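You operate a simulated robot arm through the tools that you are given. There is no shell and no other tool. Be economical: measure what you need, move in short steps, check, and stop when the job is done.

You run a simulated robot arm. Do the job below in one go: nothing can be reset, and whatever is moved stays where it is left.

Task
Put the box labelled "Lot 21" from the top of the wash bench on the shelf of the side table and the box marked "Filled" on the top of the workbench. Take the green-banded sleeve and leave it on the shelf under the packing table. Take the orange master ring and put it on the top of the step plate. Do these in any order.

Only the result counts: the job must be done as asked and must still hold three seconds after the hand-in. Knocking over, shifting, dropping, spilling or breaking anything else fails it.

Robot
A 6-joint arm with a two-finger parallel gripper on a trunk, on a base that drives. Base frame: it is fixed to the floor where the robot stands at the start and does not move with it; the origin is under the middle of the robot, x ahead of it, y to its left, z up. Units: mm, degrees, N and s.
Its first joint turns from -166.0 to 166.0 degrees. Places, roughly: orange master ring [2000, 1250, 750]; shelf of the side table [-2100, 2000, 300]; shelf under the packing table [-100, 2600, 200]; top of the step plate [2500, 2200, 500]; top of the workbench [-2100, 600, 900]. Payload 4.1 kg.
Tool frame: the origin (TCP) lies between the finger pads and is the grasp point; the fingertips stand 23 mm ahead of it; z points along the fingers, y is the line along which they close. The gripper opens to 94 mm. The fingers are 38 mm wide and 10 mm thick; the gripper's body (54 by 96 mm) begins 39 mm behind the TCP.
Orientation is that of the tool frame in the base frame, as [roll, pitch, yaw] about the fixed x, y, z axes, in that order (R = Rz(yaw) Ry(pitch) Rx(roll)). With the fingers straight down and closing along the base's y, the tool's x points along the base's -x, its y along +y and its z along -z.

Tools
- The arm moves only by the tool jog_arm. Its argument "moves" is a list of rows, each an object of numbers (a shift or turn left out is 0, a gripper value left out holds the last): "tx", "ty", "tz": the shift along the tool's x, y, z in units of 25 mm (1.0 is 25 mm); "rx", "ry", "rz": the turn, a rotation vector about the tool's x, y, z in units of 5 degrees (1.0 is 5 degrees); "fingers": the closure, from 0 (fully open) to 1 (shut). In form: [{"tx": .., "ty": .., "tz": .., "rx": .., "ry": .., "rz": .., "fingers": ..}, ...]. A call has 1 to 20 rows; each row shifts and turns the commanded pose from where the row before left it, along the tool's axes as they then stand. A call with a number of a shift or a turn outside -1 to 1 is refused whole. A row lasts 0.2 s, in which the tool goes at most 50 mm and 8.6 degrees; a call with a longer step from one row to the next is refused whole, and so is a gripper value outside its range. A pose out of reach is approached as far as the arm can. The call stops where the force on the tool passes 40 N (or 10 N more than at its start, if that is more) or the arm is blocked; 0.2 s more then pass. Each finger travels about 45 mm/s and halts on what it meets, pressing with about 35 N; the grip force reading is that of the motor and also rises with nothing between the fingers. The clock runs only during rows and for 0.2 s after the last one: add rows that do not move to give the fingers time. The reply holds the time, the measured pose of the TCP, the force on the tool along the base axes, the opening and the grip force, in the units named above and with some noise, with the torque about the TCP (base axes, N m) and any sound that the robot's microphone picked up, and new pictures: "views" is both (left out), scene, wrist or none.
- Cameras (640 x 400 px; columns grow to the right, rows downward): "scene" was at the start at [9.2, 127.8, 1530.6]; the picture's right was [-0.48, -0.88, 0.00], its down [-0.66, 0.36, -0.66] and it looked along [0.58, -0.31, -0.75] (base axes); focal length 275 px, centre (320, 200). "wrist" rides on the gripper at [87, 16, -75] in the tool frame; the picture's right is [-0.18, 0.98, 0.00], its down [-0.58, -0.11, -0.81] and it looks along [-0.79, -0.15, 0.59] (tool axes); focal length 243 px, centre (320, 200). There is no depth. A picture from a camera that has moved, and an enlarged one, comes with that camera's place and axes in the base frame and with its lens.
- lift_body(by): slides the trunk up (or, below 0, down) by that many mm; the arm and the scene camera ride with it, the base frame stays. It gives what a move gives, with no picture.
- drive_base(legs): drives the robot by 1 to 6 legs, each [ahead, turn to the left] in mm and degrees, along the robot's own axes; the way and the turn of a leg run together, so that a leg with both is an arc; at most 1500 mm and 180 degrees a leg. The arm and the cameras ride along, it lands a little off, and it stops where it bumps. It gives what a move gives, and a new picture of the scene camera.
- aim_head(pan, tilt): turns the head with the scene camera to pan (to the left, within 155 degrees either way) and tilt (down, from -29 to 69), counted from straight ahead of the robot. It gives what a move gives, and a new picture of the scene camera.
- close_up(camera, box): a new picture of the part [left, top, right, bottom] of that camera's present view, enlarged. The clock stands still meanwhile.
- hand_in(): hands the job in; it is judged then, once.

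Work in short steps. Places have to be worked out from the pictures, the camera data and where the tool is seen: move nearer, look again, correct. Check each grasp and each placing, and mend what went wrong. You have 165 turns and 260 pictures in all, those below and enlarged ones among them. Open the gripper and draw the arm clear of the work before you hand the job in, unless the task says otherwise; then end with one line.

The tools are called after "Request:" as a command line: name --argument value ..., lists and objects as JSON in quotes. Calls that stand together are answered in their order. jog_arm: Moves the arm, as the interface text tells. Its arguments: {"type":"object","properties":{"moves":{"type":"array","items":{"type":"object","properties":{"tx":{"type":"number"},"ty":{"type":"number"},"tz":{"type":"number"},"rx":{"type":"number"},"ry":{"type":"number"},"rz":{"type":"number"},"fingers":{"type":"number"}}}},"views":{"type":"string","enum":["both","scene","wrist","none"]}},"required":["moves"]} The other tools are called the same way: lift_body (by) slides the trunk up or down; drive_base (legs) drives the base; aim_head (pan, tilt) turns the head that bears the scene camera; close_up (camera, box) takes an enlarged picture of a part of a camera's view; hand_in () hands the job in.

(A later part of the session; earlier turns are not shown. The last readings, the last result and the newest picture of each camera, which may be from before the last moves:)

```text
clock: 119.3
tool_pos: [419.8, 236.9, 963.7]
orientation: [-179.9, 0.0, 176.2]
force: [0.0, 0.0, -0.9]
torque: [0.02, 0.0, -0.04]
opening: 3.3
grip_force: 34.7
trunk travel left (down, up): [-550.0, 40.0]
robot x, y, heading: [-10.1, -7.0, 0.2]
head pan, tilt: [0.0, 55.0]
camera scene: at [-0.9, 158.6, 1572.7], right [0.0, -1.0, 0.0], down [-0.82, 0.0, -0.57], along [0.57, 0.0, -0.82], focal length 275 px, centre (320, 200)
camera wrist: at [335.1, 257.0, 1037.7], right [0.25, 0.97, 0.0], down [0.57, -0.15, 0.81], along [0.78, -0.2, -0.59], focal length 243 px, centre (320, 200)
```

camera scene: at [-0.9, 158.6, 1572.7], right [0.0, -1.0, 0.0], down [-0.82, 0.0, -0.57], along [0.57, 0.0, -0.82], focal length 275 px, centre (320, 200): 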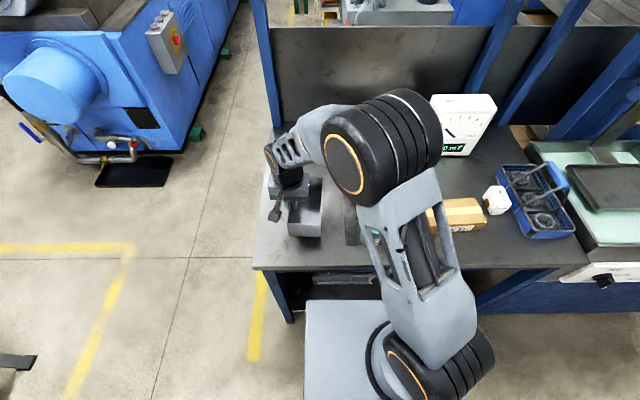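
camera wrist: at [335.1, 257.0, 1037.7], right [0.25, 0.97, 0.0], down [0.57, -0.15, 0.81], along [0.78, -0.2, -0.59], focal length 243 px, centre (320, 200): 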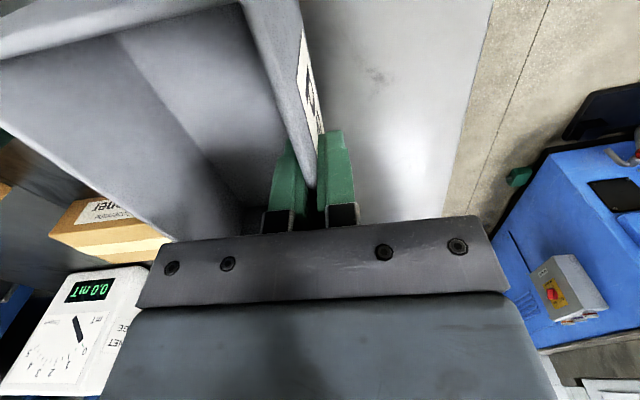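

The box is held (wall 3.4 mm). I lift it higher and drive to the workbench.

Request:
jog_arm --moves '[{"tz": -1}, {"tz": -1}, {"tz": -1}, {"tz": -1}, {"tz": -1}]' --views "none"

Request:
drive_base --legs '[[-350, 0], [0, 140], [833, 0], [0, 40]]'

Request:
aim_head --pan 0 --tilt 35

```text
clock: 120.5
tool_pos: [419.6, 236.3, 1089.2]
orientation: [179.9, 0.0, 176.2]
force: [-0.3, -0.4, 0.2]
torque: [0.06, 0.03, 0.0]
opening: 3.3
grip_force: 34.7
trunk travel left (down, up): [-550.0, 40.0]
robot x, y, heading: [-15.4, -5.4, -0.0]
head pan, tilt: [0.0, 55.0]
```

```text
clock: 134.4
tool_pos: [-1444.9, 291.4, 1089.0]
orientation: [-179.9, 0.1, -3.8]
force: [0.1, -0.5, -0.3]
torque: [-0.02, 0.01, 0.0]
opening: 3.3
grip_force: 34.9
trunk travel left (down, up): [-550.0, 40.0]
robot x, y, heading: [-1008.9, 531.0, 179.7]
head pan, tilt: [0.0, 55.0]
camera scene: at [-1021.9, 363.8, 1572.7], right [0.0, 1.0, 0.0], down [0.82, 0.0, -0.57], along [-0.57, 0.0, -0.82], focal length 275 px, centre (320, 200)
```

scene: 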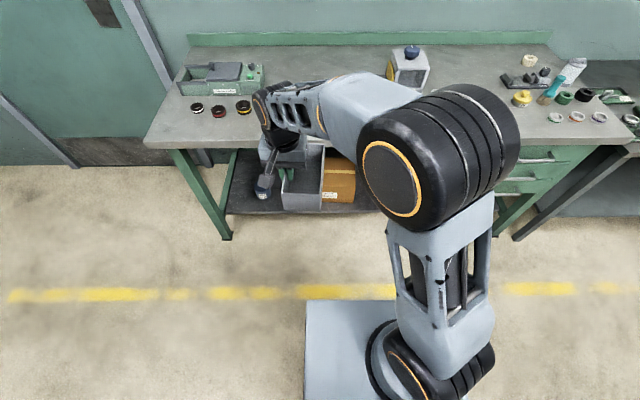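

```text
clock: 135.3
tool_pos: [-1444.4, 291.9, 1088.7]
orientation: [180.0, 0.0, -3.8]
force: [-0.5, 0.2, -0.4]
torque: [-0.04, 0.03, -0.02]
opening: 3.1
grip_force: 34.9
trunk travel left (down, up): [-550.0, 40.0]
robot x, y, heading: [-1008.5, 534.6, 180.0]
head pan, tilt: [0.0, 35.0]
camera scene: at [-1038.1, 364.1, 1600.9], right [0.0, 1.0, 0.0], down [0.57, 0.0, -0.82], along [-0.82, 0.0, -0.57], focal length 275 px, centre (320, 200)
```

scene: 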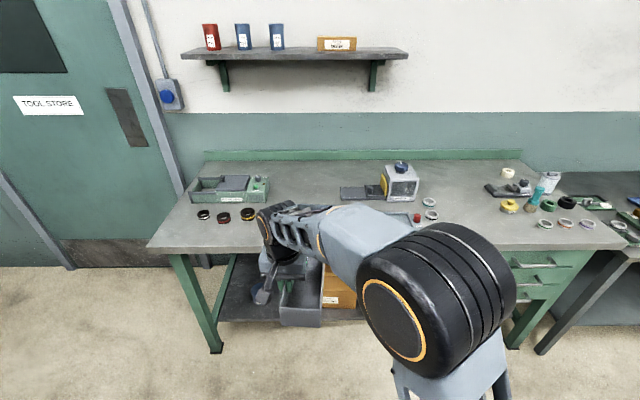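

Free spot on the workbench around (-1860, 330). I drive ahead 300 mm.

Request:
drive_base --legs '[[300, 0]]'

Request:
jog_arm --moves '[{"tx": -1}, {"tx": -1}, {"tx": -1}, {"tx": -1}, {"tx": -0.6}, {"tz": 1}, {"tz": 1}]' --views "both"

```text
clock: 137.3
tool_pos: [-1747.1, 290.7, 1088.5]
orientation: [-179.9, 0.1, -3.9]
force: [-0.5, 0.2, -0.9]
torque: [0.0, -0.01, -0.01]
opening: 3.3
grip_force: 34.5
trunk travel left (down, up): [-550.0, 40.0]
robot x, y, heading: [-1313.1, 535.2, 179.7]
head pan, tilt: [0.0, 35.0]
camera scene: at [-1340.3, 365.0, 1601.0], right [0.0, 1.0, 0.0], down [0.57, 0.0, -0.82], along [-0.82, 0.0, -0.57], focal length 275 px, centre (320, 200)
```

scene: 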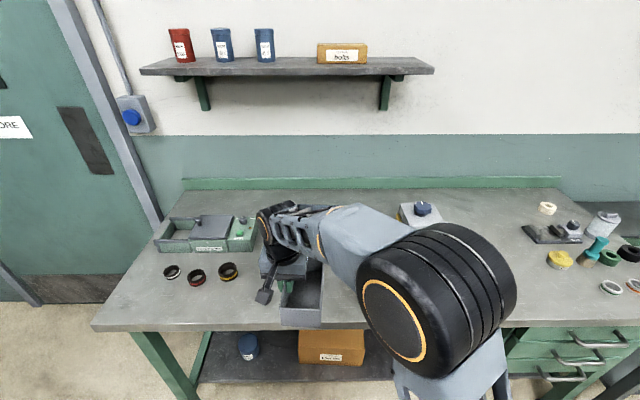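

```text
clock: 138.9
tool_pos: [-1861.7, 300.7, 1037.2]
orientation: [-179.9, 0.1, -3.9]
force: [0.2, 0.3, -0.1]
torque: [-0.01, -0.01, -0.03]
opening: 3.5
grip_force: 35.0
trunk travel left (down, up): [-550.0, 40.0]
robot x, y, heading: [-1312.2, 533.0, 179.8]
head pan, tilt: [0.0, 35.0]
camera scene: at [-1340.0, 364.9, 1601.0], right [0.0, 1.0, 0.0], down [0.57, 0.0, -0.82], along [-0.82, 0.0, -0.57], focal length 275 px, centre (320, 200)
camera wrist: at [-1776.0, 276.5, 1111.5], right [-0.25, -0.97, 0.0], down [-0.57, 0.15, 0.81], along [-0.78, 0.2, -0.59], focal length 243 px, centre (320, 200)
```

scene: 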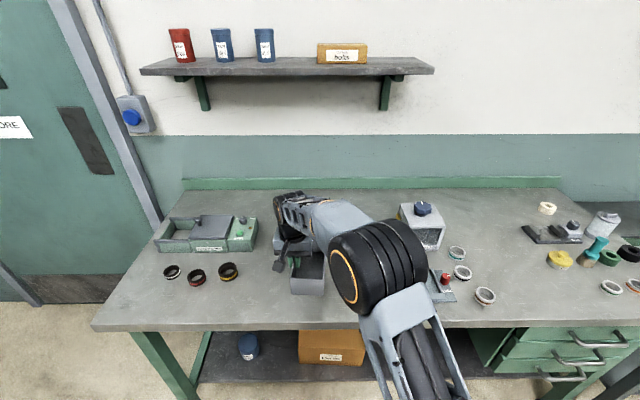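
wrist: 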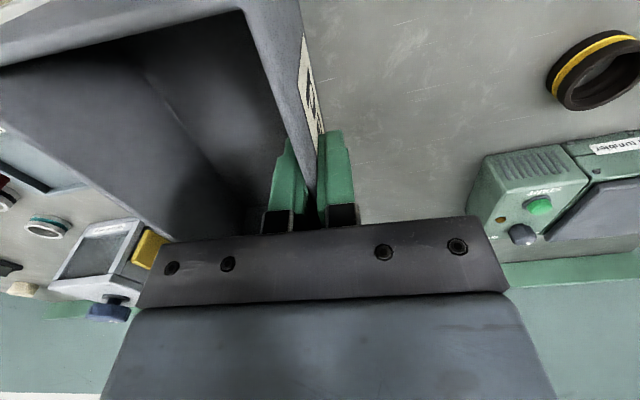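

Clear spot beneath. I lower to near contact, then in small steps.

Request:
jog_arm --moves '[{"tz": 1}, {"tz": 1}, {"tz": 0.4}, {"tz": 0.2}, {"tz": 0.2}, {"tz": 0.2}, {"tz": 0.2}]' --views "scene"

```text
clock: 140.5
tool_pos: [-1861.0, 300.0, 958.8]
orientation: [-180.0, 0.0, -3.8]
force: [-0.2, -0.1, -0.2]
torque: [0.03, -0.02, 0.02]
opening: 3.3
grip_force: 34.6
trunk travel left (down, up): [-550.0, 40.0]
robot x, y, heading: [-1310.7, 535.0, 179.8]
head pan, tilt: [0.0, 35.0]
camera scene: at [-1339.8, 365.0, 1601.0], right [0.0, 1.0, 0.0], down [0.57, 0.0, -0.82], along [-0.82, 0.0, -0.57], focal length 275 px, centre (320, 200)
```

scene: 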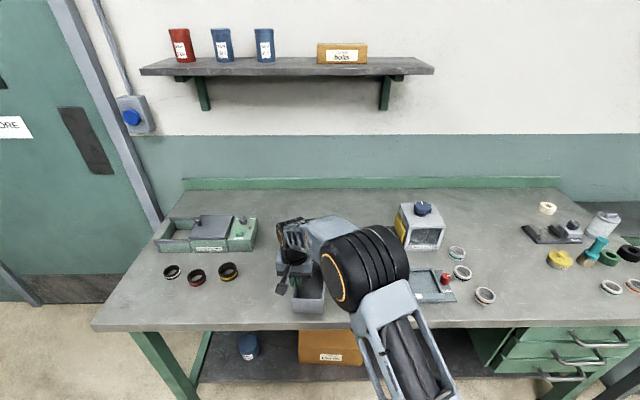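

Request:
jog_arm --moves '[{"tz": 0.16}, {"tz": 0.16}, {"tz": 0.16}, {"tz": 0.16}, {"tz": 0.16}, {"tz": 0.16}]' --views "none"

```text
clock: 141.9
tool_pos: [-1860.0, 300.7, 934.4]
orientation: [180.0, 0.1, -3.9]
force: [-0.6, -0.2, -0.4]
torque: [-0.05, 0.01, -0.03]
opening: 3.4
grip_force: 34.4
trunk travel left (down, up): [-550.0, 40.0]
robot x, y, heading: [-1312.2, 539.3, 179.9]
head pan, tilt: [0.0, 35.0]
```

Request:
jog_arm --moves '[{"tz": 0.12}, {"tz": 0.12}, {"tz": 0.12}, {"tz": 0.12}, {"tz": 0.12}, {"tz": 0.12}, {"tz": 0.12}, {"tz": 0.12}]' --views "both"

```text
clock: 143.7
tool_pos: [-1859.9, 300.0, 912.9]
orientation: [179.9, 0.3, -4.0]
force: [-1.9, -1.6, 30.1]
torque: [0.36, -0.09, 0.09]
opening: 3.5
grip_force: 35.1
trunk travel left (down, up): [-550.0, 40.0]
robot x, y, heading: [-1311.3, 532.9, 180.1]
head pan, tilt: [0.0, 35.0]
camera scene: at [-1337.1, 366.0, 1601.2], right [0.0, 1.0, 0.0], down [0.57, 0.0, -0.82], along [-0.82, 0.0, -0.57], focal length 275 px, centre (320, 200)
camera wrist: at [-1774.0, 276.1, 986.7], right [-0.25, -0.97, 0.0], down [-0.57, 0.15, 0.81], along [-0.78, 0.2, -0.59], focal length 243 px, centre (320, 200)
```

scene: 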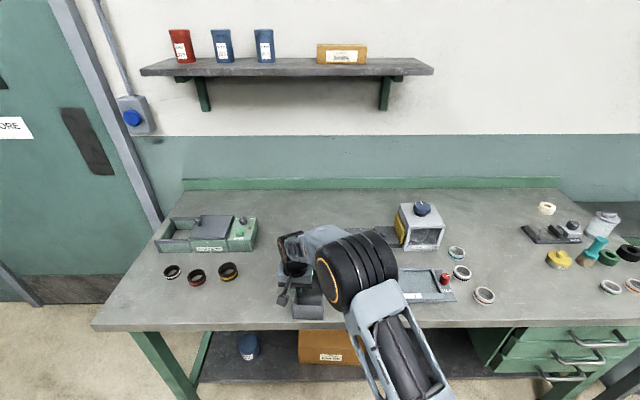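
wrist: 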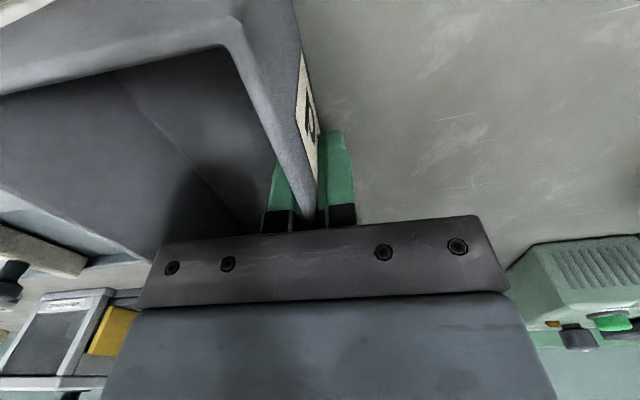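

Contact at 30 N: the box is on the bench. I relieve, open to 60 mm and rise.

Request:
jog_arm --moves '[{"tz": -0.12}, {"fingers": 0.6}, {"fingers": 0.4}, {"fingers": 0.4}, {"fingers": 0.4}, {"tz": -0.5}, {"tz": -1}, {"tz": -1}, {"tz": -1}, {"tz": -1}, {"tz": -1}, {"tz": -1}]' --views "both"

```text
clock: 146.3
tool_pos: [-1861.1, 299.6, 1075.2]
orientation: [180.0, 0.0, -4.0]
force: [0.2, 0.3, 0.5]
torque: [-0.01, 0.02, 0.02]
opening: 56.3
grip_force: 0.1
trunk travel left (down, up): [-550.0, 40.0]
robot x, y, heading: [-1310.6, 532.5, 179.7]
head pan, tilt: [0.0, 35.0]
camera scene: at [-1339.5, 365.1, 1601.0], right [0.0, 1.0, 0.0], down [0.57, 0.0, -0.82], along [-0.82, 0.0, -0.57], focal length 275 px, centre (320, 200)
camera wrist: at [-1774.6, 275.4, 1150.2], right [-0.25, -0.97, 0.0], down [-0.57, 0.15, 0.81], along [-0.78, 0.2, -0.59], focal length 243 px, centre (320, 200)
```

scene: 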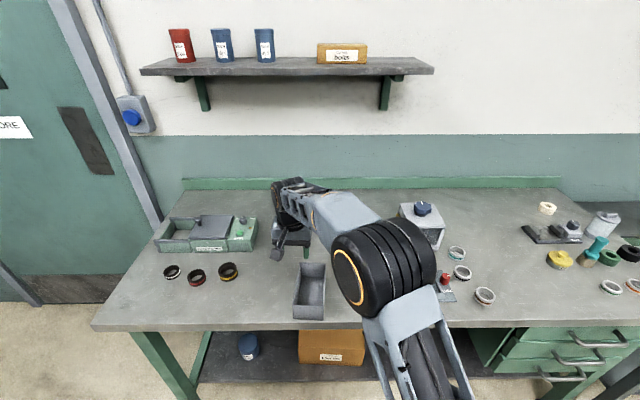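
wrist: 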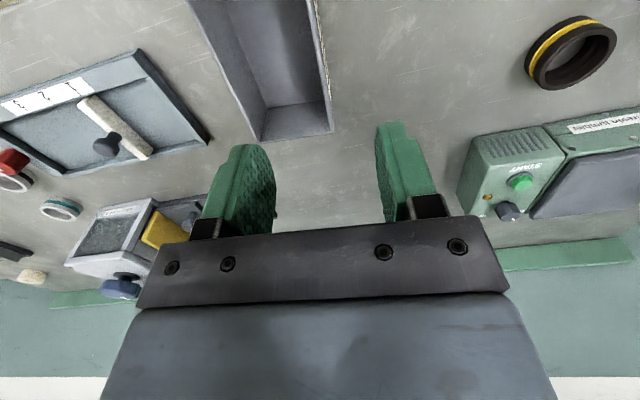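

"Filled" is on the workbench. I drive the same way back to the wash bench for Lot 21, which I judge to be about 162×85×50 mm, centred near (423, -225).

Request:
drive_base --legs '[[-300, 0], [0, -40], [-833, 0], [0, -140]]'

Request:
aim_head --pan 152 --tilt 20

Request:
close_up --camera "scene" --box '[180, 130, 340, 230]'

```text
clock: 160.0
tool_pos: [163.0, 234.7, 1075.6]
orientation: [180.0, 0.0, 176.7]
force: [-0.2, 0.2, 0.4]
torque: [0.03, -0.02, -0.01]
opening: 56.5
grip_force: 0.0
trunk travel left (down, up): [-550.0, 40.0]
robot x, y, heading: [-379.3, -4.2, 0.6]
head pan, tilt: [0.0, 35.0]
camera scene: at [-355.9, 159.1, 1601.0], right [0.01, -1.0, 0.0], down [-0.57, 0.0, -0.82], along [0.82, 0.01, -0.57], focal length 275 px, centre (320, 200)
```

scene: 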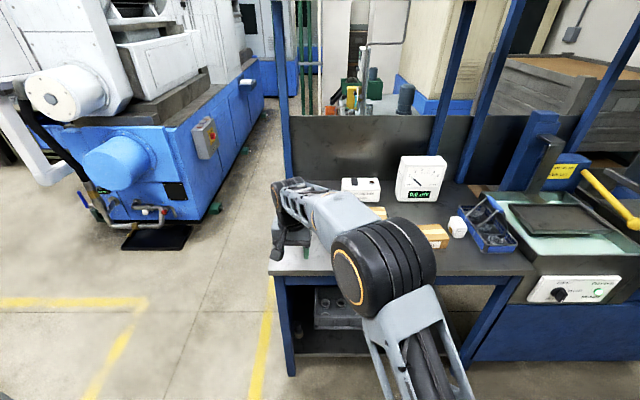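

```text
clock: 162.4
tool_pos: [163.5, 234.8, 1076.1]
orientation: [-179.9, 0.1, 176.7]
force: [-0.8, 0.1, -0.7]
torque: [0.03, 0.0, 0.06]
opening: 56.5
grip_force: 0.1
trunk travel left (down, up): [-550.0, 40.0]
robot x, y, heading: [-382.9, -3.4, 0.5]
head pan, tilt: [152.0, 20.0]
camera scene: at [-526.6, 201.5, 1624.8], right [0.46, 0.89, 0.0], down [0.3, -0.16, -0.94], along [-0.83, 0.43, -0.34], focal length 275 px, centre (320, 200)
```

scene: 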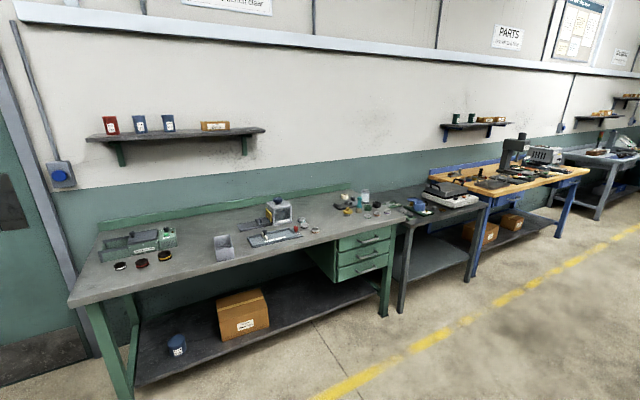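

```text
4.00 times, centred on (260, 180) of scene
camera zoom: at [-526.6, 201.5, 1624.8], right [0.46, 0.89, 0.0], down [0.3, -0.16, -0.94], along [-0.83, 0.43, -0.34], focal length 1101 px, centre (560, 280)
```

zoom: 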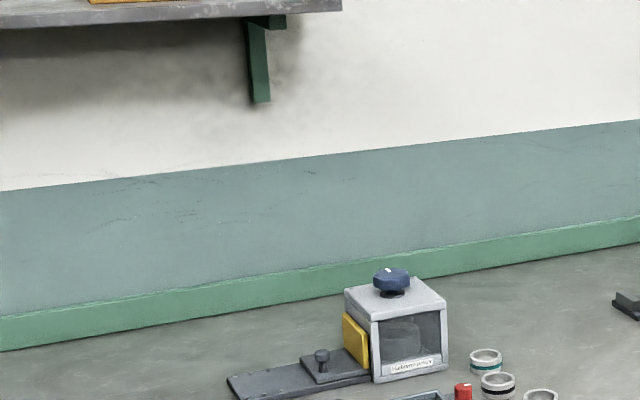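

Let me check the tray under the wash bench too.

Request:
aim_head --pan 0 --tilt 40

Request:
close_up --camera "scene" --box '[270, 220, 400, 350]'

Request:
close_up --camera "scene" --box '[380, 180, 540, 280]'

```text
clock: 164.8
tool_pos: [161.7, 235.0, 1075.4]
orientation: [179.9, 0.0, 176.7]
force: [0.5, 1.0, -0.3]
torque: [-0.01, 0.03, 0.01]
opening: 56.3
grip_force: 0.2
trunk travel left (down, up): [-550.0, 40.0]
robot x, y, heading: [-384.1, -6.3, 0.2]
head pan, tilt: [0.0, 40.0]
camera scene: at [-359.0, 159.2, 1593.4], right [0.01, -1.0, 0.0], down [-0.64, -0.01, -0.77], along [0.77, 0.01, -0.64], focal length 275 px, centre (320, 200)
```

scene: 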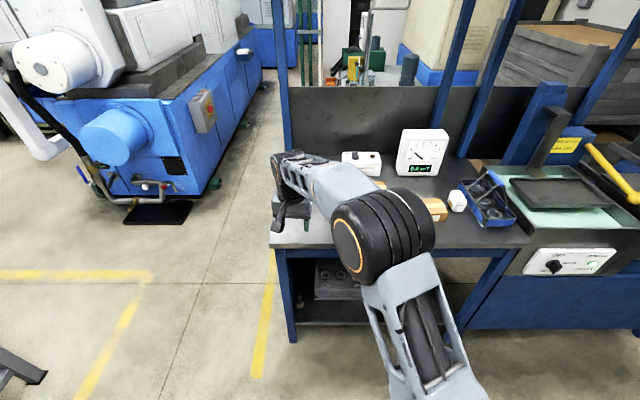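

```text
3.08 times, centred on (335, 285) of scene
camera zoom: at [-359.0, 159.2, 1593.4], right [0.01, -1.0, 0.0], down [-0.64, -0.01, -0.77], along [0.77, 0.01, -0.64], focal length 847 px, centre (274, -62)
```

zoom: 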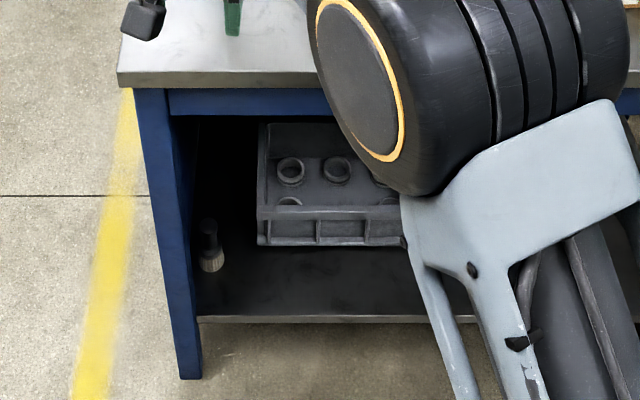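

```text
4.00 times, centred on (460, 230) of scene
camera zoom: at [-359.0, 159.2, 1593.4], right [0.01, -1.0, 0.0], down [-0.64, -0.01, -0.77], along [0.77, 0.01, -0.64], focal length 1101 px, centre (-240, 80)
```

zoom: 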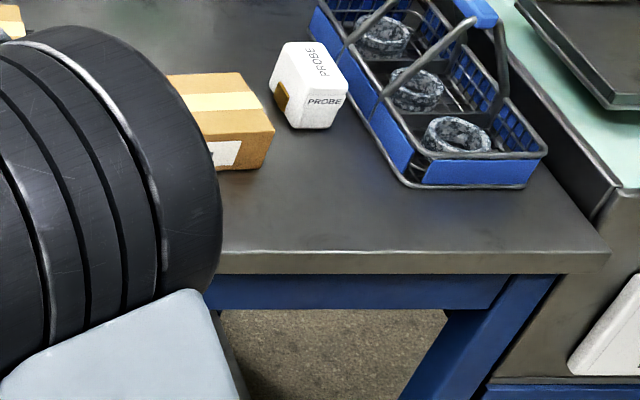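

Only a crate there. Now I orient the tool for Lot 21: tilt 45° along the box's long axis, camera on top, jaws open.

Request:
jog_arm --moves '[{"rz": 1, "fingers": 0}, {"rz": 1}, {"rz": 1}, {"rz": 1}, {"rz": 1}, {"rz": 1}, {"rz": 1}, {"rz": 1}, {"rz": 1}, {"rz": 1}, {"rz": 1}, {"rz": 1}, {"rz": 1}, {"rz": 1}, {"rz": 1}, {"rz": 1}, {"tx": -1}, {"tx": -1}, {"tx": -1}, {"tx": -1}]' --views "none"

Request:
jog_arm --moves '[{"tx": -1}, {"tx": -1}, {"tx": -1}, {"tx": -1}, {"tx": -1}, {"tx": -1}, {"tx": -1}, {"tx": -1}, {"ry": 1}, {"ry": 1}, {"ry": 1}, {"ry": 1}, {"ry": 1}, {"ry": 1}, {"ry": 1}, {"ry": 1}, {"ry": 1}]' --views "scene"

```text
clock: 168.9
tool_pos: [174.6, 135.7, 1076.2]
orientation: [-180.0, -0.1, 96.7]
force: [0.0, 0.1, 0.1]
torque: [0.0, 0.0, 0.0]
opening: 94.1
grip_force: 0.1
trunk travel left (down, up): [-550.0, 40.0]
robot x, y, heading: [-385.6, -4.8, 0.3]
head pan, tilt: [0.0, 40.0]
```

```text
clock: 172.6
tool_pos: [197.4, -63.3, 1076.0]
orientation: [179.9, -45.1, 96.7]
force: [-0.6, 0.7, -0.1]
torque: [-0.01, -0.01, 0.01]
opening: 94.3
grip_force: 0.0
trunk travel left (down, up): [-550.0, 40.0]
robot x, y, heading: [-381.6, -5.1, 0.7]
head pan, tilt: [0.0, 40.0]
camera scene: at [-358.9, 158.8, 1593.5], right [0.01, -1.0, 0.0], down [-0.64, -0.01, -0.77], along [0.77, 0.01, -0.64], focal length 275 px, centre (320, 200)
```

scene: 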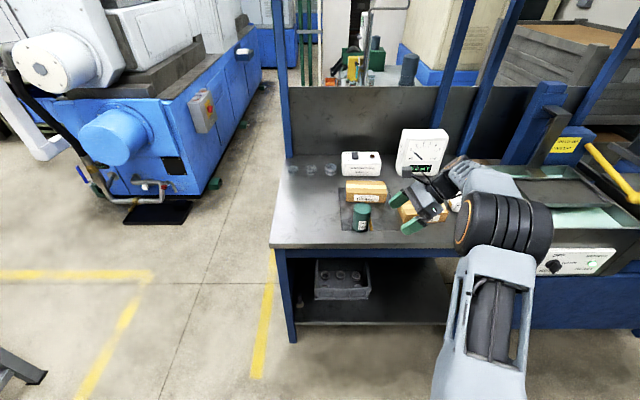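

Orientation achieved. I drive in 330 mm and look with the wrist camera.

Request:
drive_base --legs '[[330, 0]]'

Request:
jog_arm --moves '[{"ty": -0.8}, {"ty": -0.8}]' --views "wrist"

```text
clock: 174.8
tool_pos: [533.4, -61.0, 1075.2]
orientation: [179.9, -45.1, 96.7]
force: [0.3, 0.1, 0.0]
torque: [-0.02, 0.0, 0.0]
opening: 94.0
grip_force: 0.0
trunk travel left (down, up): [-550.0, 40.0]
robot x, y, heading: [-50.4, -3.8, 0.3]
head pan, tilt: [0.0, 40.0]
camera scene: at [-24.7, 161.5, 1593.4], right [0.01, -1.0, 0.0], down [-0.64, 0.0, -0.77], along [0.77, 0.01, -0.64], focal length 275 px, centre (320, 200)
```

scene: 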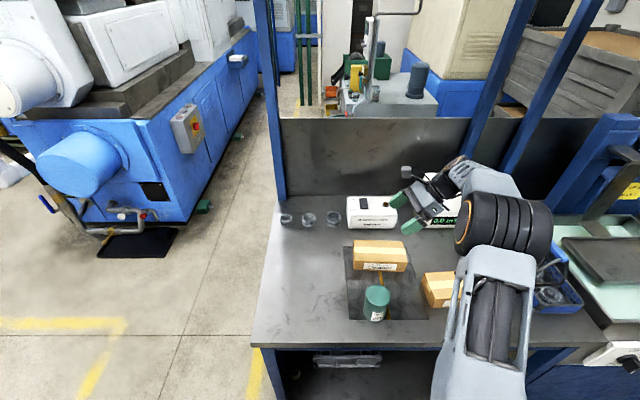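

```text
clock: 175.3
tool_pos: [490.9, -65.7, 1075.9]
orientation: [179.9, -45.0, 96.9]
force: [-1.3, 0.2, 0.6]
torque: [-0.03, 0.01, 0.01]
opening: 93.8
grip_force: 0.0
trunk travel left (down, up): [-550.0, 40.0]
robot x, y, heading: [-49.8, -4.8, 0.4]
head pan, tilt: [0.0, 40.0]
camera wrist: at [506.6, -57.3, 1189.3], right [0.99, -0.01, -0.13], down [0.01, -0.99, 0.16], along [-0.13, -0.16, -0.98], focal length 243 px, centre (320, 200)
```

wrist: 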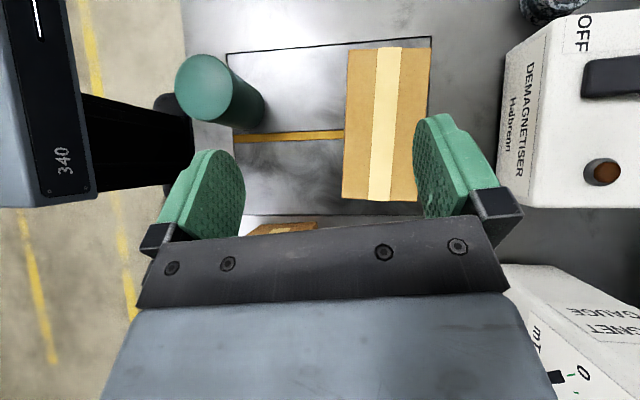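

I shift the tool back along -y so the box comes into view.

Request:
jog_arm --moves '[{"tx": -0.76, "tz": -0.76, "ty": -0.44}, {"tx": -0.76, "tz": -0.76, "ty": -0.44}, {"tx": -0.76, "tz": -0.76, "ty": -0.44}, {"tx": -0.76, "tz": -0.76, "ty": -0.44}, {"tx": -0.76, "tz": -0.76, "ty": -0.44}, {"tx": -0.76, "tz": -0.76, "ty": -0.44}, {"tx": -0.76, "tz": -0.76, "ty": -0.44}, {"tx": -0.76, "tz": -0.76, "ty": -0.44}]' --views "both"

```text
clock: 177.2
tool_pos: [429.2, -290.7, 1075.5]
orientation: [180.0, -45.0, 96.7]
force: [-0.2, 0.2, -0.4]
torque: [-0.01, -0.03, 0.0]
opening: 94.1
grip_force: 0.2
trunk travel left (down, up): [-550.0, 40.0]
robot x, y, heading: [-50.2, -1.0, 0.2]
head pan, tilt: [0.0, 40.0]
camera scene: at [-25.1, 161.0, 1593.5], right [0.01, -1.0, 0.0], down [-0.64, 0.0, -0.77], along [0.77, 0.01, -0.64], focal length 275 px, centre (320, 200)
camera wrist: at [444.4, -282.9, 1188.9], right [0.99, -0.02, -0.13], down [0.01, -0.99, 0.16], along [-0.13, -0.16, -0.98], focal length 243 px, centre (320, 200)
```

scene: 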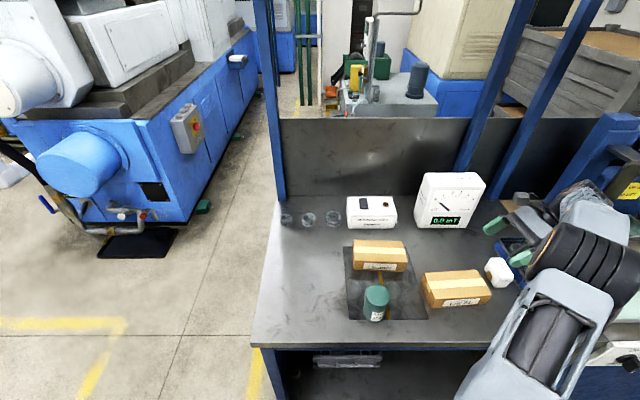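
wrist: 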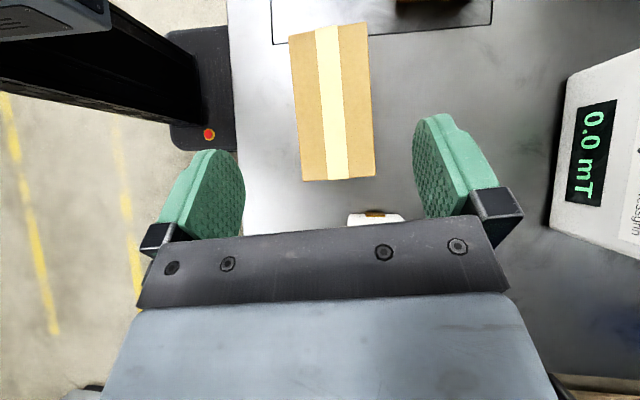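

The box top is clear: centre (422, -223), width ≈85, long axis 94.3°. I align the yaw and come to 55 mm above it.

Request:
jog_arm --moves '[{"rx": -0.34, "rz": 0.34}, {"tx": -0.222, "tz": 0.862, "ty": -0.013}, {"tx": -0.222, "tz": 0.862, "ty": -0.013}, {"tx": -0.222, "tz": 0.862, "ty": -0.013}, {"tx": -0.222, "tz": 0.862, "ty": -0.013}, {"tx": -0.222, "tz": 0.862, "ty": -0.013}, {"tx": -0.222, "tz": 0.862, "ty": -0.013}]' --views "both"

```text
clock: 178.8
tool_pos: [422.1, -221.2, 960.1]
orientation: [-180.0, -45.0, 94.3]
force: [-0.7, -1.0, 0.0]
torque: [-0.01, 0.02, -0.01]
opening: 94.0
grip_force: 0.0
trunk travel left (down, up): [-550.0, 40.0]
robot x, y, heading: [-47.2, -5.6, 0.4]
head pan, tilt: [0.0, 40.0]
camera scene: at [-25.1, 161.5, 1593.5], right [0.01, -1.0, 0.0], down [-0.64, 0.0, -0.77], along [0.77, 0.01, -0.64], focal length 275 px, centre (320, 200)
camera wrist: at [438.2, -213.6, 1073.6], right [0.99, -0.06, -0.13], down [-0.04, -0.99, 0.16], along [-0.14, -0.15, -0.98], focal length 243 px, centre (320, 200)
```

scene: 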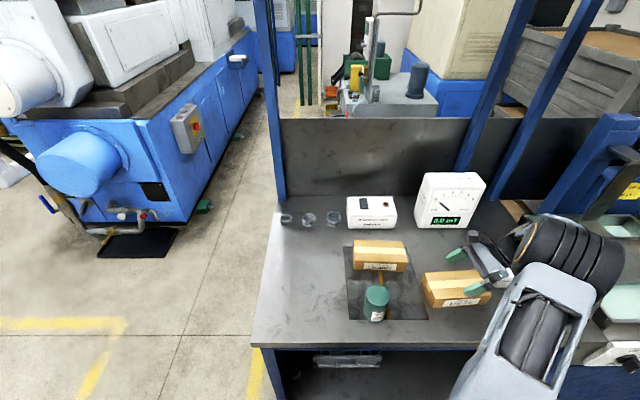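
wrist: 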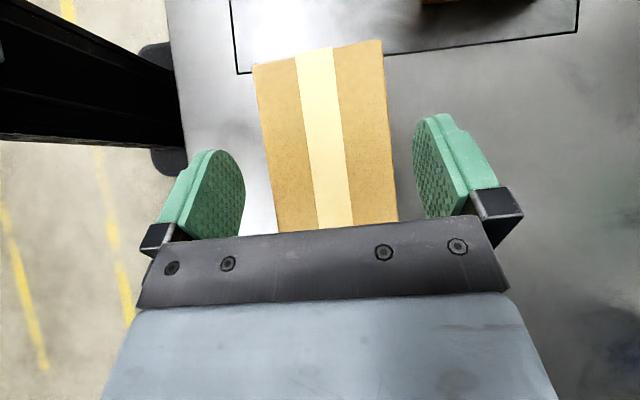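

Lateral alignment is within 0.5 mm. I descend 40 mm and check.

Request:
jog_arm --moves '[{"tx": -0.283, "tz": 0.283}, {"tx": -0.283, "tz": 0.283}, {"tx": -0.283, "tz": 0.283}, {"tx": -0.283, "tz": 0.283}]' --views "wrist"

```text
clock: 179.8
tool_pos: [423.1, -221.9, 921.0]
orientation: [180.0, -45.0, 94.3]
force: [-0.4, -1.2, -0.8]
torque: [0.03, 0.02, -0.01]
opening: 94.0
grip_force: 0.2
trunk travel left (down, up): [-550.0, 40.0]
robot x, y, heading: [-50.8, -2.0, 0.5]
head pan, tilt: [0.0, 40.0]
camera wrist: at [439.0, -214.4, 1033.6], right [0.99, -0.06, -0.13], down [-0.04, -0.99, 0.16], along [-0.14, -0.15, -0.98], focal length 243 px, centre (320, 200)
```

wrist: 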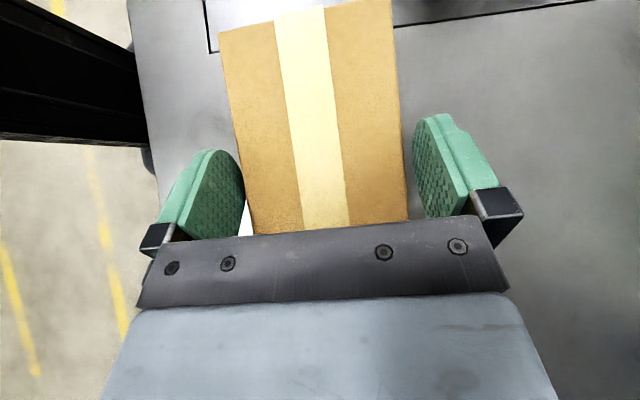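

Request:
jog_arm --moves '[{"tx": -0.14, "tz": 0.14}, {"tx": -0.14, "tz": 0.14}, {"tx": -0.14, "tz": 0.14}, {"tx": -0.14, "tz": 0.14}]' --views "wrist"

```text
clock: 180.7
tool_pos: [424.7, -222.4, 910.3]
orientation: [179.0, -44.6, 94.9]
force: [-0.9, -0.5, 18.8]
torque: [-1.26, 0.15, -0.05]
opening: 94.0
grip_force: 0.0
trunk travel left (down, up): [-550.0, 40.0]
robot x, y, heading: [-53.4, -3.1, 0.2]
head pan, tilt: [0.0, 40.0]
stopped in row 4: the force on the tool passed its limit (the readings are from after the stop); the commanded pose is now the measured one
camera wrist: at [439.7, -214.9, 1024.1], right [0.99, -0.06, -0.12], down [-0.04, -0.99, 0.16], along [-0.13, -0.16, -0.98], focal length 243 px, centre (320, 200)
```

wrist: 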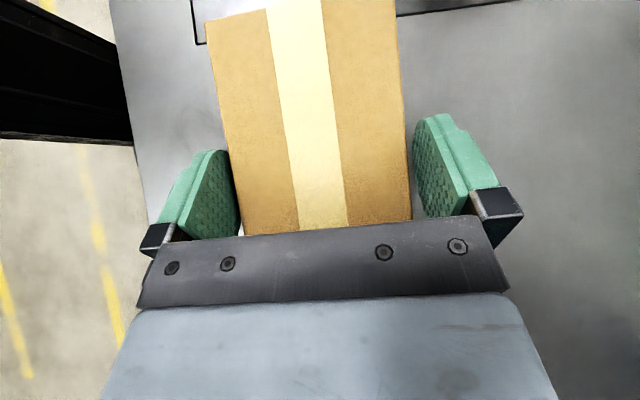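

Something of the palm touched the box top (19 N), so the top is slightly higher than estimated; TCP is already below it. I rise 3 mm and check the pose.

Request:
jog_arm --moves '[{"tx": 0.085, "tz": -0.085}, {}]' --views "both"

Request:
close_up --camera "scene" --box '[400, 200, 600, 325]'

```text
clock: 181.3
tool_pos: [425.5, -222.5, 911.8]
orientation: [179.3, -44.6, 94.6]
force: [2.5, -3.5, 10.1]
torque: [-0.68, 0.08, 0.16]
opening: 94.4
grip_force: 0.1
trunk travel left (down, up): [-550.0, 40.0]
robot x, y, heading: [-53.1, -3.2, 0.3]
head pan, tilt: [0.0, 40.0]
camera scene: at [-25.6, 161.6, 1593.3], right [0.01, -1.0, 0.0], down [-0.64, 0.0, -0.77], along [0.77, 0.01, -0.64], focal length 275 px, centre (320, 200)
camera wrist: at [440.0, -214.9, 1024.3], right [0.99, -0.06, -0.12], down [-0.04, -0.99, 0.16], along [-0.13, -0.16, -0.98], focal length 243 px, centre (320, 200)
```

scene: 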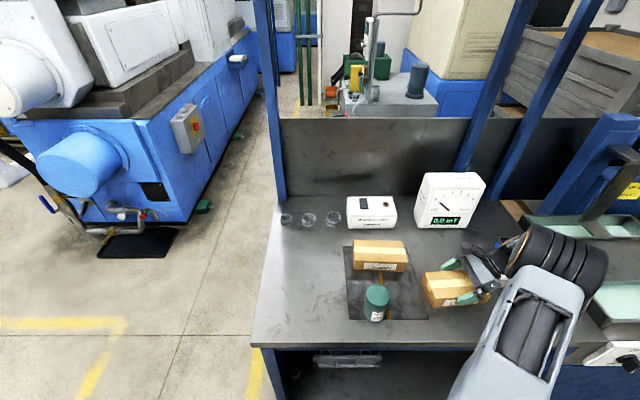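
wrist: 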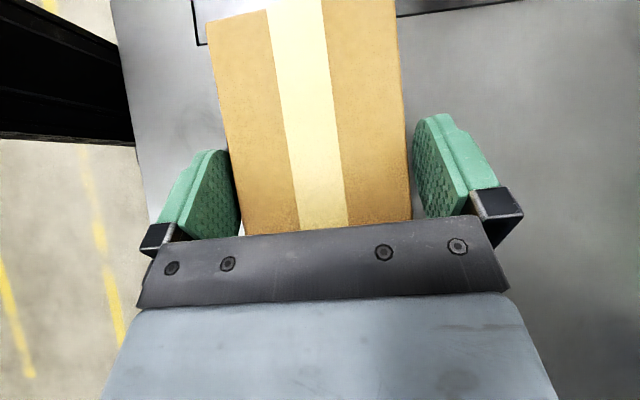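

```text
3.20 times, centred on (500, 262) of scene
camera zoom: at [-25.6, 161.6, 1593.3], right [0.01, -1.0, 0.0], down [-0.64, 0.0, -0.77], along [0.77, 0.01, -0.64], focal length 881 px, centre (-256, 0)
```

zoom: 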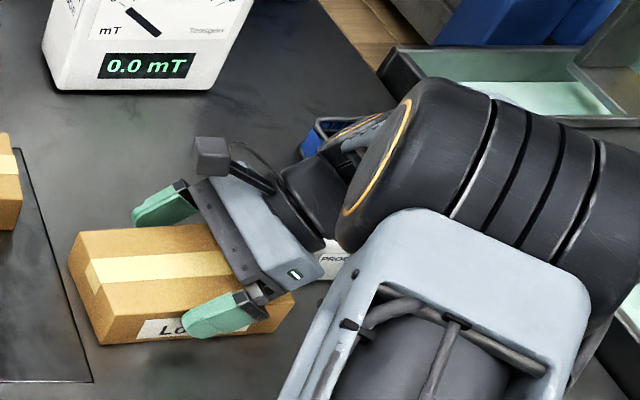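

Request:
jog_arm --moves '[{"tx": 0.1, "tz": -0.1}, {}]' --views "none"

```text
clock: 181.9
tool_pos: [425.8, -222.8, 913.9]
orientation: [179.6, -44.8, 94.6]
force: [-0.6, 0.4, -0.4]
torque: [0.0, -0.02, 0.01]
opening: 94.1
grip_force: 0.1
trunk travel left (down, up): [-550.0, 40.0]
robot x, y, heading: [-51.5, -3.4, 0.1]
head pan, tilt: [0.0, 40.0]
```

Free of contact at z=914 with fingers well down the sides. I centre 2.5 mm and close.

Request:
jog_arm --moves '[{"ty": -0.1}, {"fingers": 0.2}, {"fingers": 0.4}, {"fingers": 1}, {"fingers": 1}]' --views "none"

Request:
jog_arm --moves '[{"tx": 0.28, "tz": -0.28}, {"tx": 0.5, "tz": -0.5}, {"tx": 0.5, "tz": -0.5}]' --views "both"

```text
clock: 183.1
tool_pos: [423.0, -222.5, 914.0]
orientation: [179.4, -44.8, 94.7]
force: [0.2, 0.8, 0.2]
torque: [0.21, 0.11, -0.01]
opening: 84.7
grip_force: 34.8
trunk travel left (down, up): [-550.0, 40.0]
robot x, y, heading: [-50.0, -2.9, 0.2]
head pan, tilt: [0.0, 40.0]
```

```text
clock: 183.9
tool_pos: [423.0, -222.7, 960.1]
orientation: [179.5, -44.7, 94.6]
force: [0.5, 0.4, -2.3]
torque: [0.01, 0.01, 0.01]
opening: 85.0
grip_force: 35.1
trunk travel left (down, up): [-550.0, 40.0]
robot x, y, heading: [-50.5, -2.7, 0.5]
head pan, tilt: [0.0, 40.0]
camera scene: at [-25.1, 161.4, 1593.4], right [0.01, -1.0, 0.0], down [-0.64, 0.0, -0.77], along [0.77, 0.01, -0.64], focal length 275 px, centre (320, 200)
camera wrist: at [437.8, -215.1, 1073.0], right [0.99, -0.06, -0.12], down [-0.04, -0.99, 0.16], along [-0.13, -0.16, -0.98], focal length 243 px, centre (320, 200)
```

scene: 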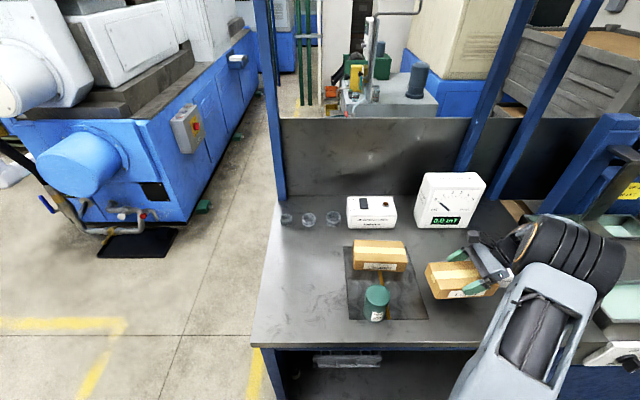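
wrist: 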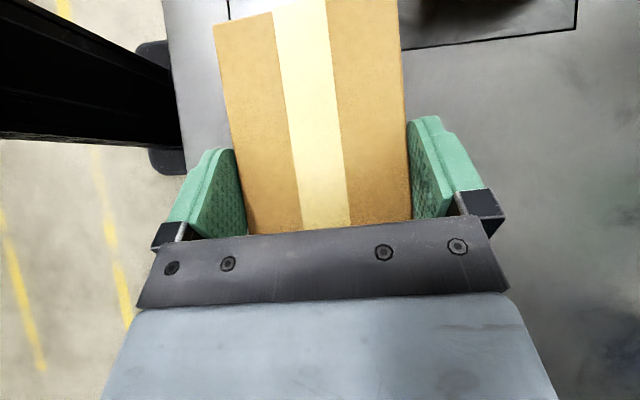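

Box held (85 mm, ~2.3 N). I lift and back away, then turn the tool to point forward.

Request:
jog_arm --moves '[{"tx": 0.707, "tz": -0.707}, {"tx": 0.707, "tz": -0.707}, {"tx": 0.707, "tz": -0.707}, {"tx": 0.707, "tz": -0.707}, {"tx": 0.707, "tz": -0.707}]' --views "none"

Request:
drive_base --legs '[[-340, 0]]'

Request:
jog_arm --moves '[{"rx": -0.707, "rz": 0.707}, {"rx": -0.707, "rz": 0.707}, {"rx": -0.707, "rz": 0.707}, {"rx": -0.707, "rz": 0.707}, {"rx": -0.707, "rz": 0.707}, {"rx": -0.707, "rz": 0.707}, {"rx": -0.707, "rz": 0.707}, {"rx": -0.707, "rz": 0.707}, {"rx": -0.707, "rz": 0.707}, {"rx": -0.707, "rz": 0.707}, {"rx": -0.707, "rz": 0.707}, {"rx": -0.707, "rz": 0.707}, {"rx": -0.707, "rz": 0.707}, {"rx": -0.707, "rz": 0.707}]' --views "both"

```text
clock: 185.1
tool_pos: [421.0, -223.4, 1083.8]
orientation: [179.4, -44.7, 94.7]
force: [0.9, -0.1, -2.7]
torque: [-0.02, -0.01, -0.01]
opening: 84.8
grip_force: 34.7
trunk travel left (down, up): [-550.0, 40.0]
robot x, y, heading: [-46.7, -2.1, 0.3]
head pan, tilt: [0.0, 40.0]
```

```text
clock: 187.3
tool_pos: [80.4, -226.2, 1083.5]
orientation: [179.3, -44.8, 94.5]
force: [0.1, -0.2, -3.2]
torque: [0.04, -0.01, 0.01]
opening: 84.8
grip_force: 34.2
trunk travel left (down, up): [-550.0, 40.0]
robot x, y, heading: [-392.6, -8.6, 0.3]
head pan, tilt: [0.0, 40.0]
camera scene: at [-366.0, 159.1, 1593.5], right [0.01, -1.0, 0.0], down [-0.64, 0.0, -0.77], along [0.77, 0.0, -0.64], focal length 275 px, centre (320, 200)
```

scene: 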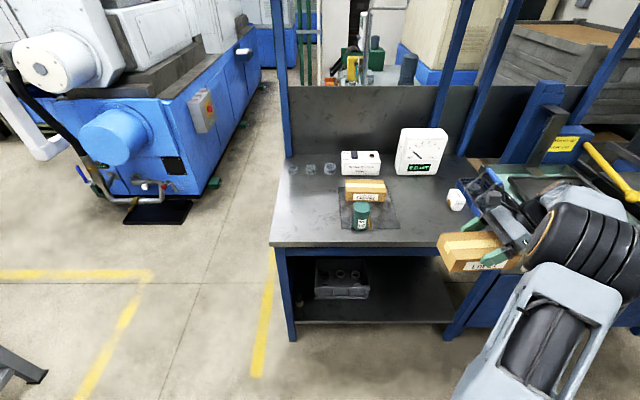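

```text
clock: 190.3
tool_pos: [80.2, -225.1, 1083.3]
orientation: [179.4, -45.3, 24.5]
force: [0.1, 0.1, -2.8]
torque: [0.02, 0.0, -0.02]
opening: 84.5
grip_force: 35.2
trunk travel left (down, up): [-550.0, 40.0]
robot x, y, heading: [-390.9, -6.4, 0.1]
head pan, tilt: [0.0, 40.0]
camera scene: at [-365.6, 159.2, 1593.4], right [0.01, -1.0, 0.0], down [-0.64, 0.0, -0.77], along [0.77, 0.0, -0.64], focal length 275 px, centre (320, 200)
camera wrist: at [94.3, -238.7, 1197.5], right [0.29, -0.95, -0.12], down [-0.94, -0.3, 0.15], along [-0.18, 0.07, -0.98], focal length 243 px, centre (320, 200)
```

scene: 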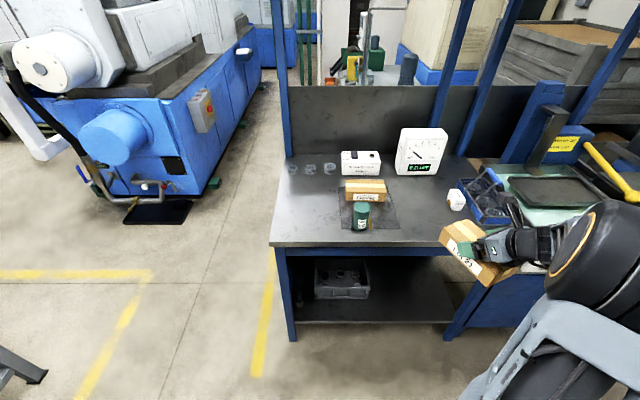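
wrist: 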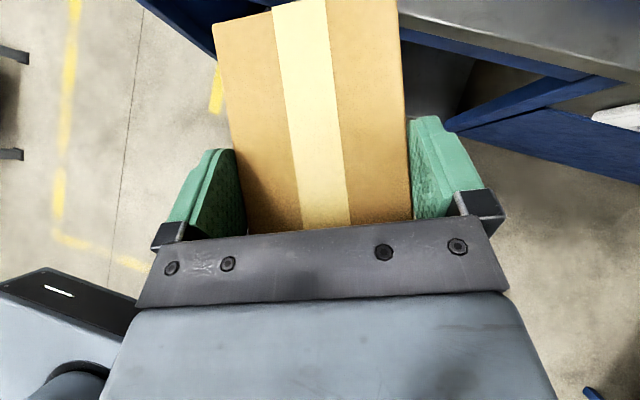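

The box now points forward. I drive to the aisle in front of the side table.

Request:
drive_base --legs '[[0, 120.8], [1287, 0], [0, -30.8], [1046, 0], [0, 90]]'

Request:
aim_head --pan 0 --tilt 30

```text
clock: 212.2
tool_pos: [-1542.7, 2365.2, 1083.9]
orientation: [179.6, -45.2, -155.9]
force: [0.7, -0.4, -3.3]
torque: [0.02, -0.02, 0.02]
opening: 84.8
grip_force: 35.0
trunk travel left (down, up): [-550.0, 40.0]
robot x, y, heading: [-1075.5, 2141.0, 180.0]
head pan, tilt: [0.0, 40.0]
camera scene: at [-1099.2, 1971.3, 1593.4], right [0.0, 1.0, 0.0], down [0.64, 0.0, -0.77], along [-0.77, 0.0, -0.64], focal length 275 px, centre (320, 200)
```

scene: 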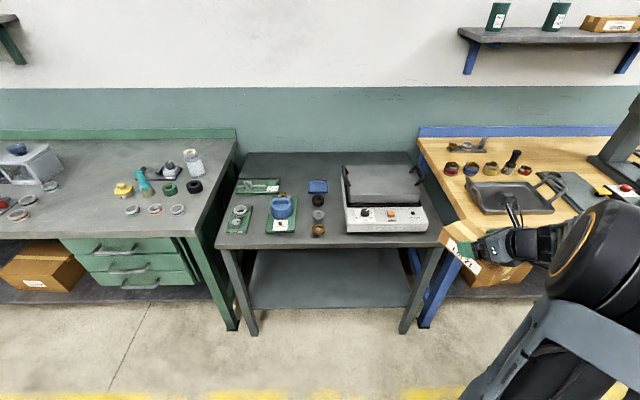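

```text
clock: 212.9
tool_pos: [-1542.6, 2365.0, 1084.2]
orientation: [179.5, -45.3, -155.9]
force: [0.6, -0.1, -2.9]
torque: [-0.03, 0.0, -0.02]
opening: 84.9
grip_force: 34.6
trunk travel left (down, up): [-550.0, 40.0]
robot x, y, heading: [-1076.1, 2140.9, 179.5]
head pan, tilt: [0.0, 30.0]
camera scene: at [-1104.5, 1971.5, 1608.7], right [0.0, 1.0, 0.0], down [0.5, 0.0, -0.87], along [-0.87, 0.0, -0.5], focal length 275 px, centre (320, 200)
```

scene: 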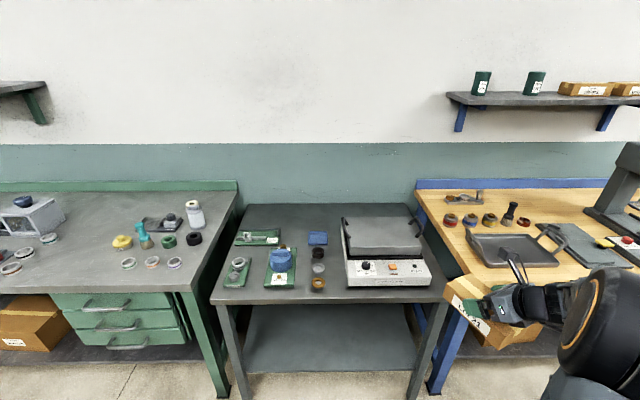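

Shelf of the side table at z≈327, top underside ≈740, opening y≈1640–2400. I lower the trunk and swing the box to the middle, still in front of the table.

Request:
lift_body --by -350

Request:
lift_body --by -200

Request:
jog_arm --moves '[{"tx": 0.308, "tz": 0.308, "ty": -0.975}, {"tx": 0.308, "tz": 0.308, "ty": -0.975}, {"tx": 0.308, "tz": 0.308, "ty": -0.975}, {"tx": 0.308, "tz": 0.308, "ty": -0.975}, {"tx": 0.308, "tz": 0.308, "ty": -0.975}, {"tx": 0.308, "tz": 0.308, "ty": -0.975}, {"tx": 0.308, "tz": 0.308, "ty": -0.975}, {"tx": 0.308, "tz": 0.308, "ty": -0.975}, {"tx": 0.308, "tz": 0.308, "ty": -0.975}, {"tx": 0.308, "tz": 0.308, "ty": -0.975}, {"tx": 0.308, "tz": 0.308, "ty": -0.975}, {"tx": 0.308, "tz": 0.308, "ty": -0.975}, {"tx": -0.707, "tz": 0.707}, {"tx": -0.707, "tz": 0.707}, {"tx": -0.707, "tz": 0.707}]' --views "both"

```text
clock: 216.3
tool_pos: [-1543.3, 2365.3, 734.2]
orientation: [179.5, -45.3, -155.8]
force: [0.6, 0.2, -3.6]
torque: [-0.06, -0.02, 0.04]
opening: 84.9
grip_force: 35.2
trunk travel left (down, up): [-200.0, 390.0]
robot x, y, heading: [-1073.2, 2139.2, 179.5]
head pan, tilt: [0.0, 30.0]
```

```text
clock: 218.5
tool_pos: [-1542.4, 2365.8, 534.0]
orientation: [179.5, -45.2, -155.9]
force: [0.8, 0.5, -3.2]
torque: [-0.01, -0.01, -0.03]
opening: 84.8
grip_force: 34.8
trunk travel left (down, up): [0.0, 590.0]
robot x, y, heading: [-1074.6, 2145.1, 179.8]
head pan, tilt: [0.0, 30.0]
```

```text
clock: 221.7
tool_pos: [-1544.9, 2046.6, 457.1]
orientation: [179.4, -45.3, -155.8]
force: [-0.5, -0.3, -2.2]
torque: [-0.03, 0.03, 0.0]
opening: 84.8
grip_force: 34.9
trunk travel left (down, up): [0.0, 590.0]
robot x, y, heading: [-1073.9, 2140.9, 179.8]
head pan, tilt: [0.0, 30.0]
camera scene: at [-1104.3, 1971.3, 1058.8], right [0.0, 1.0, 0.0], down [0.5, 0.0, -0.87], along [-0.87, 0.0, -0.5], focal length 275 px, centre (320, 200)
camera wrist: at [-1557.9, 2053.9, 570.8], right [-0.28, 0.95, -0.12], down [0.94, 0.29, 0.15], along [0.18, -0.07, -0.98], focal length 243 px, centre (320, 200)
```

scene: 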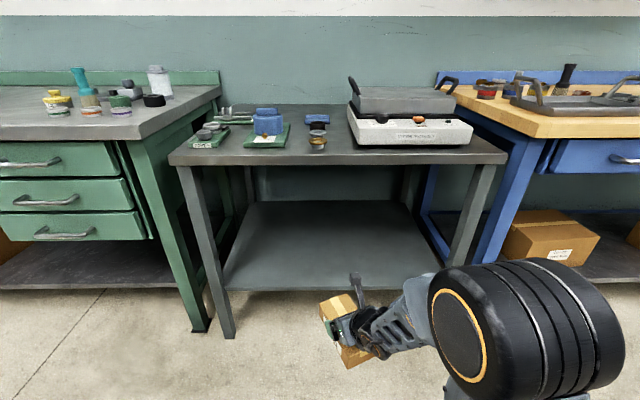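
wrist: 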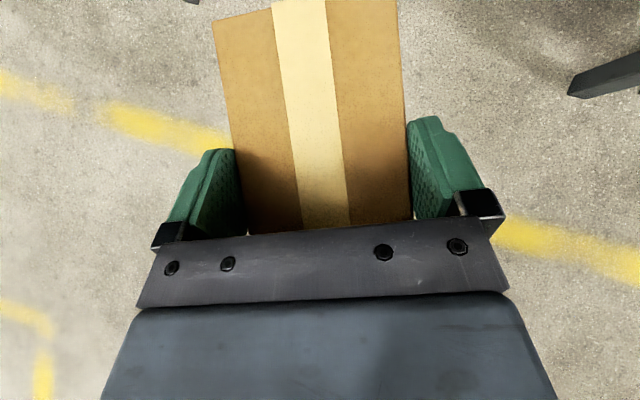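

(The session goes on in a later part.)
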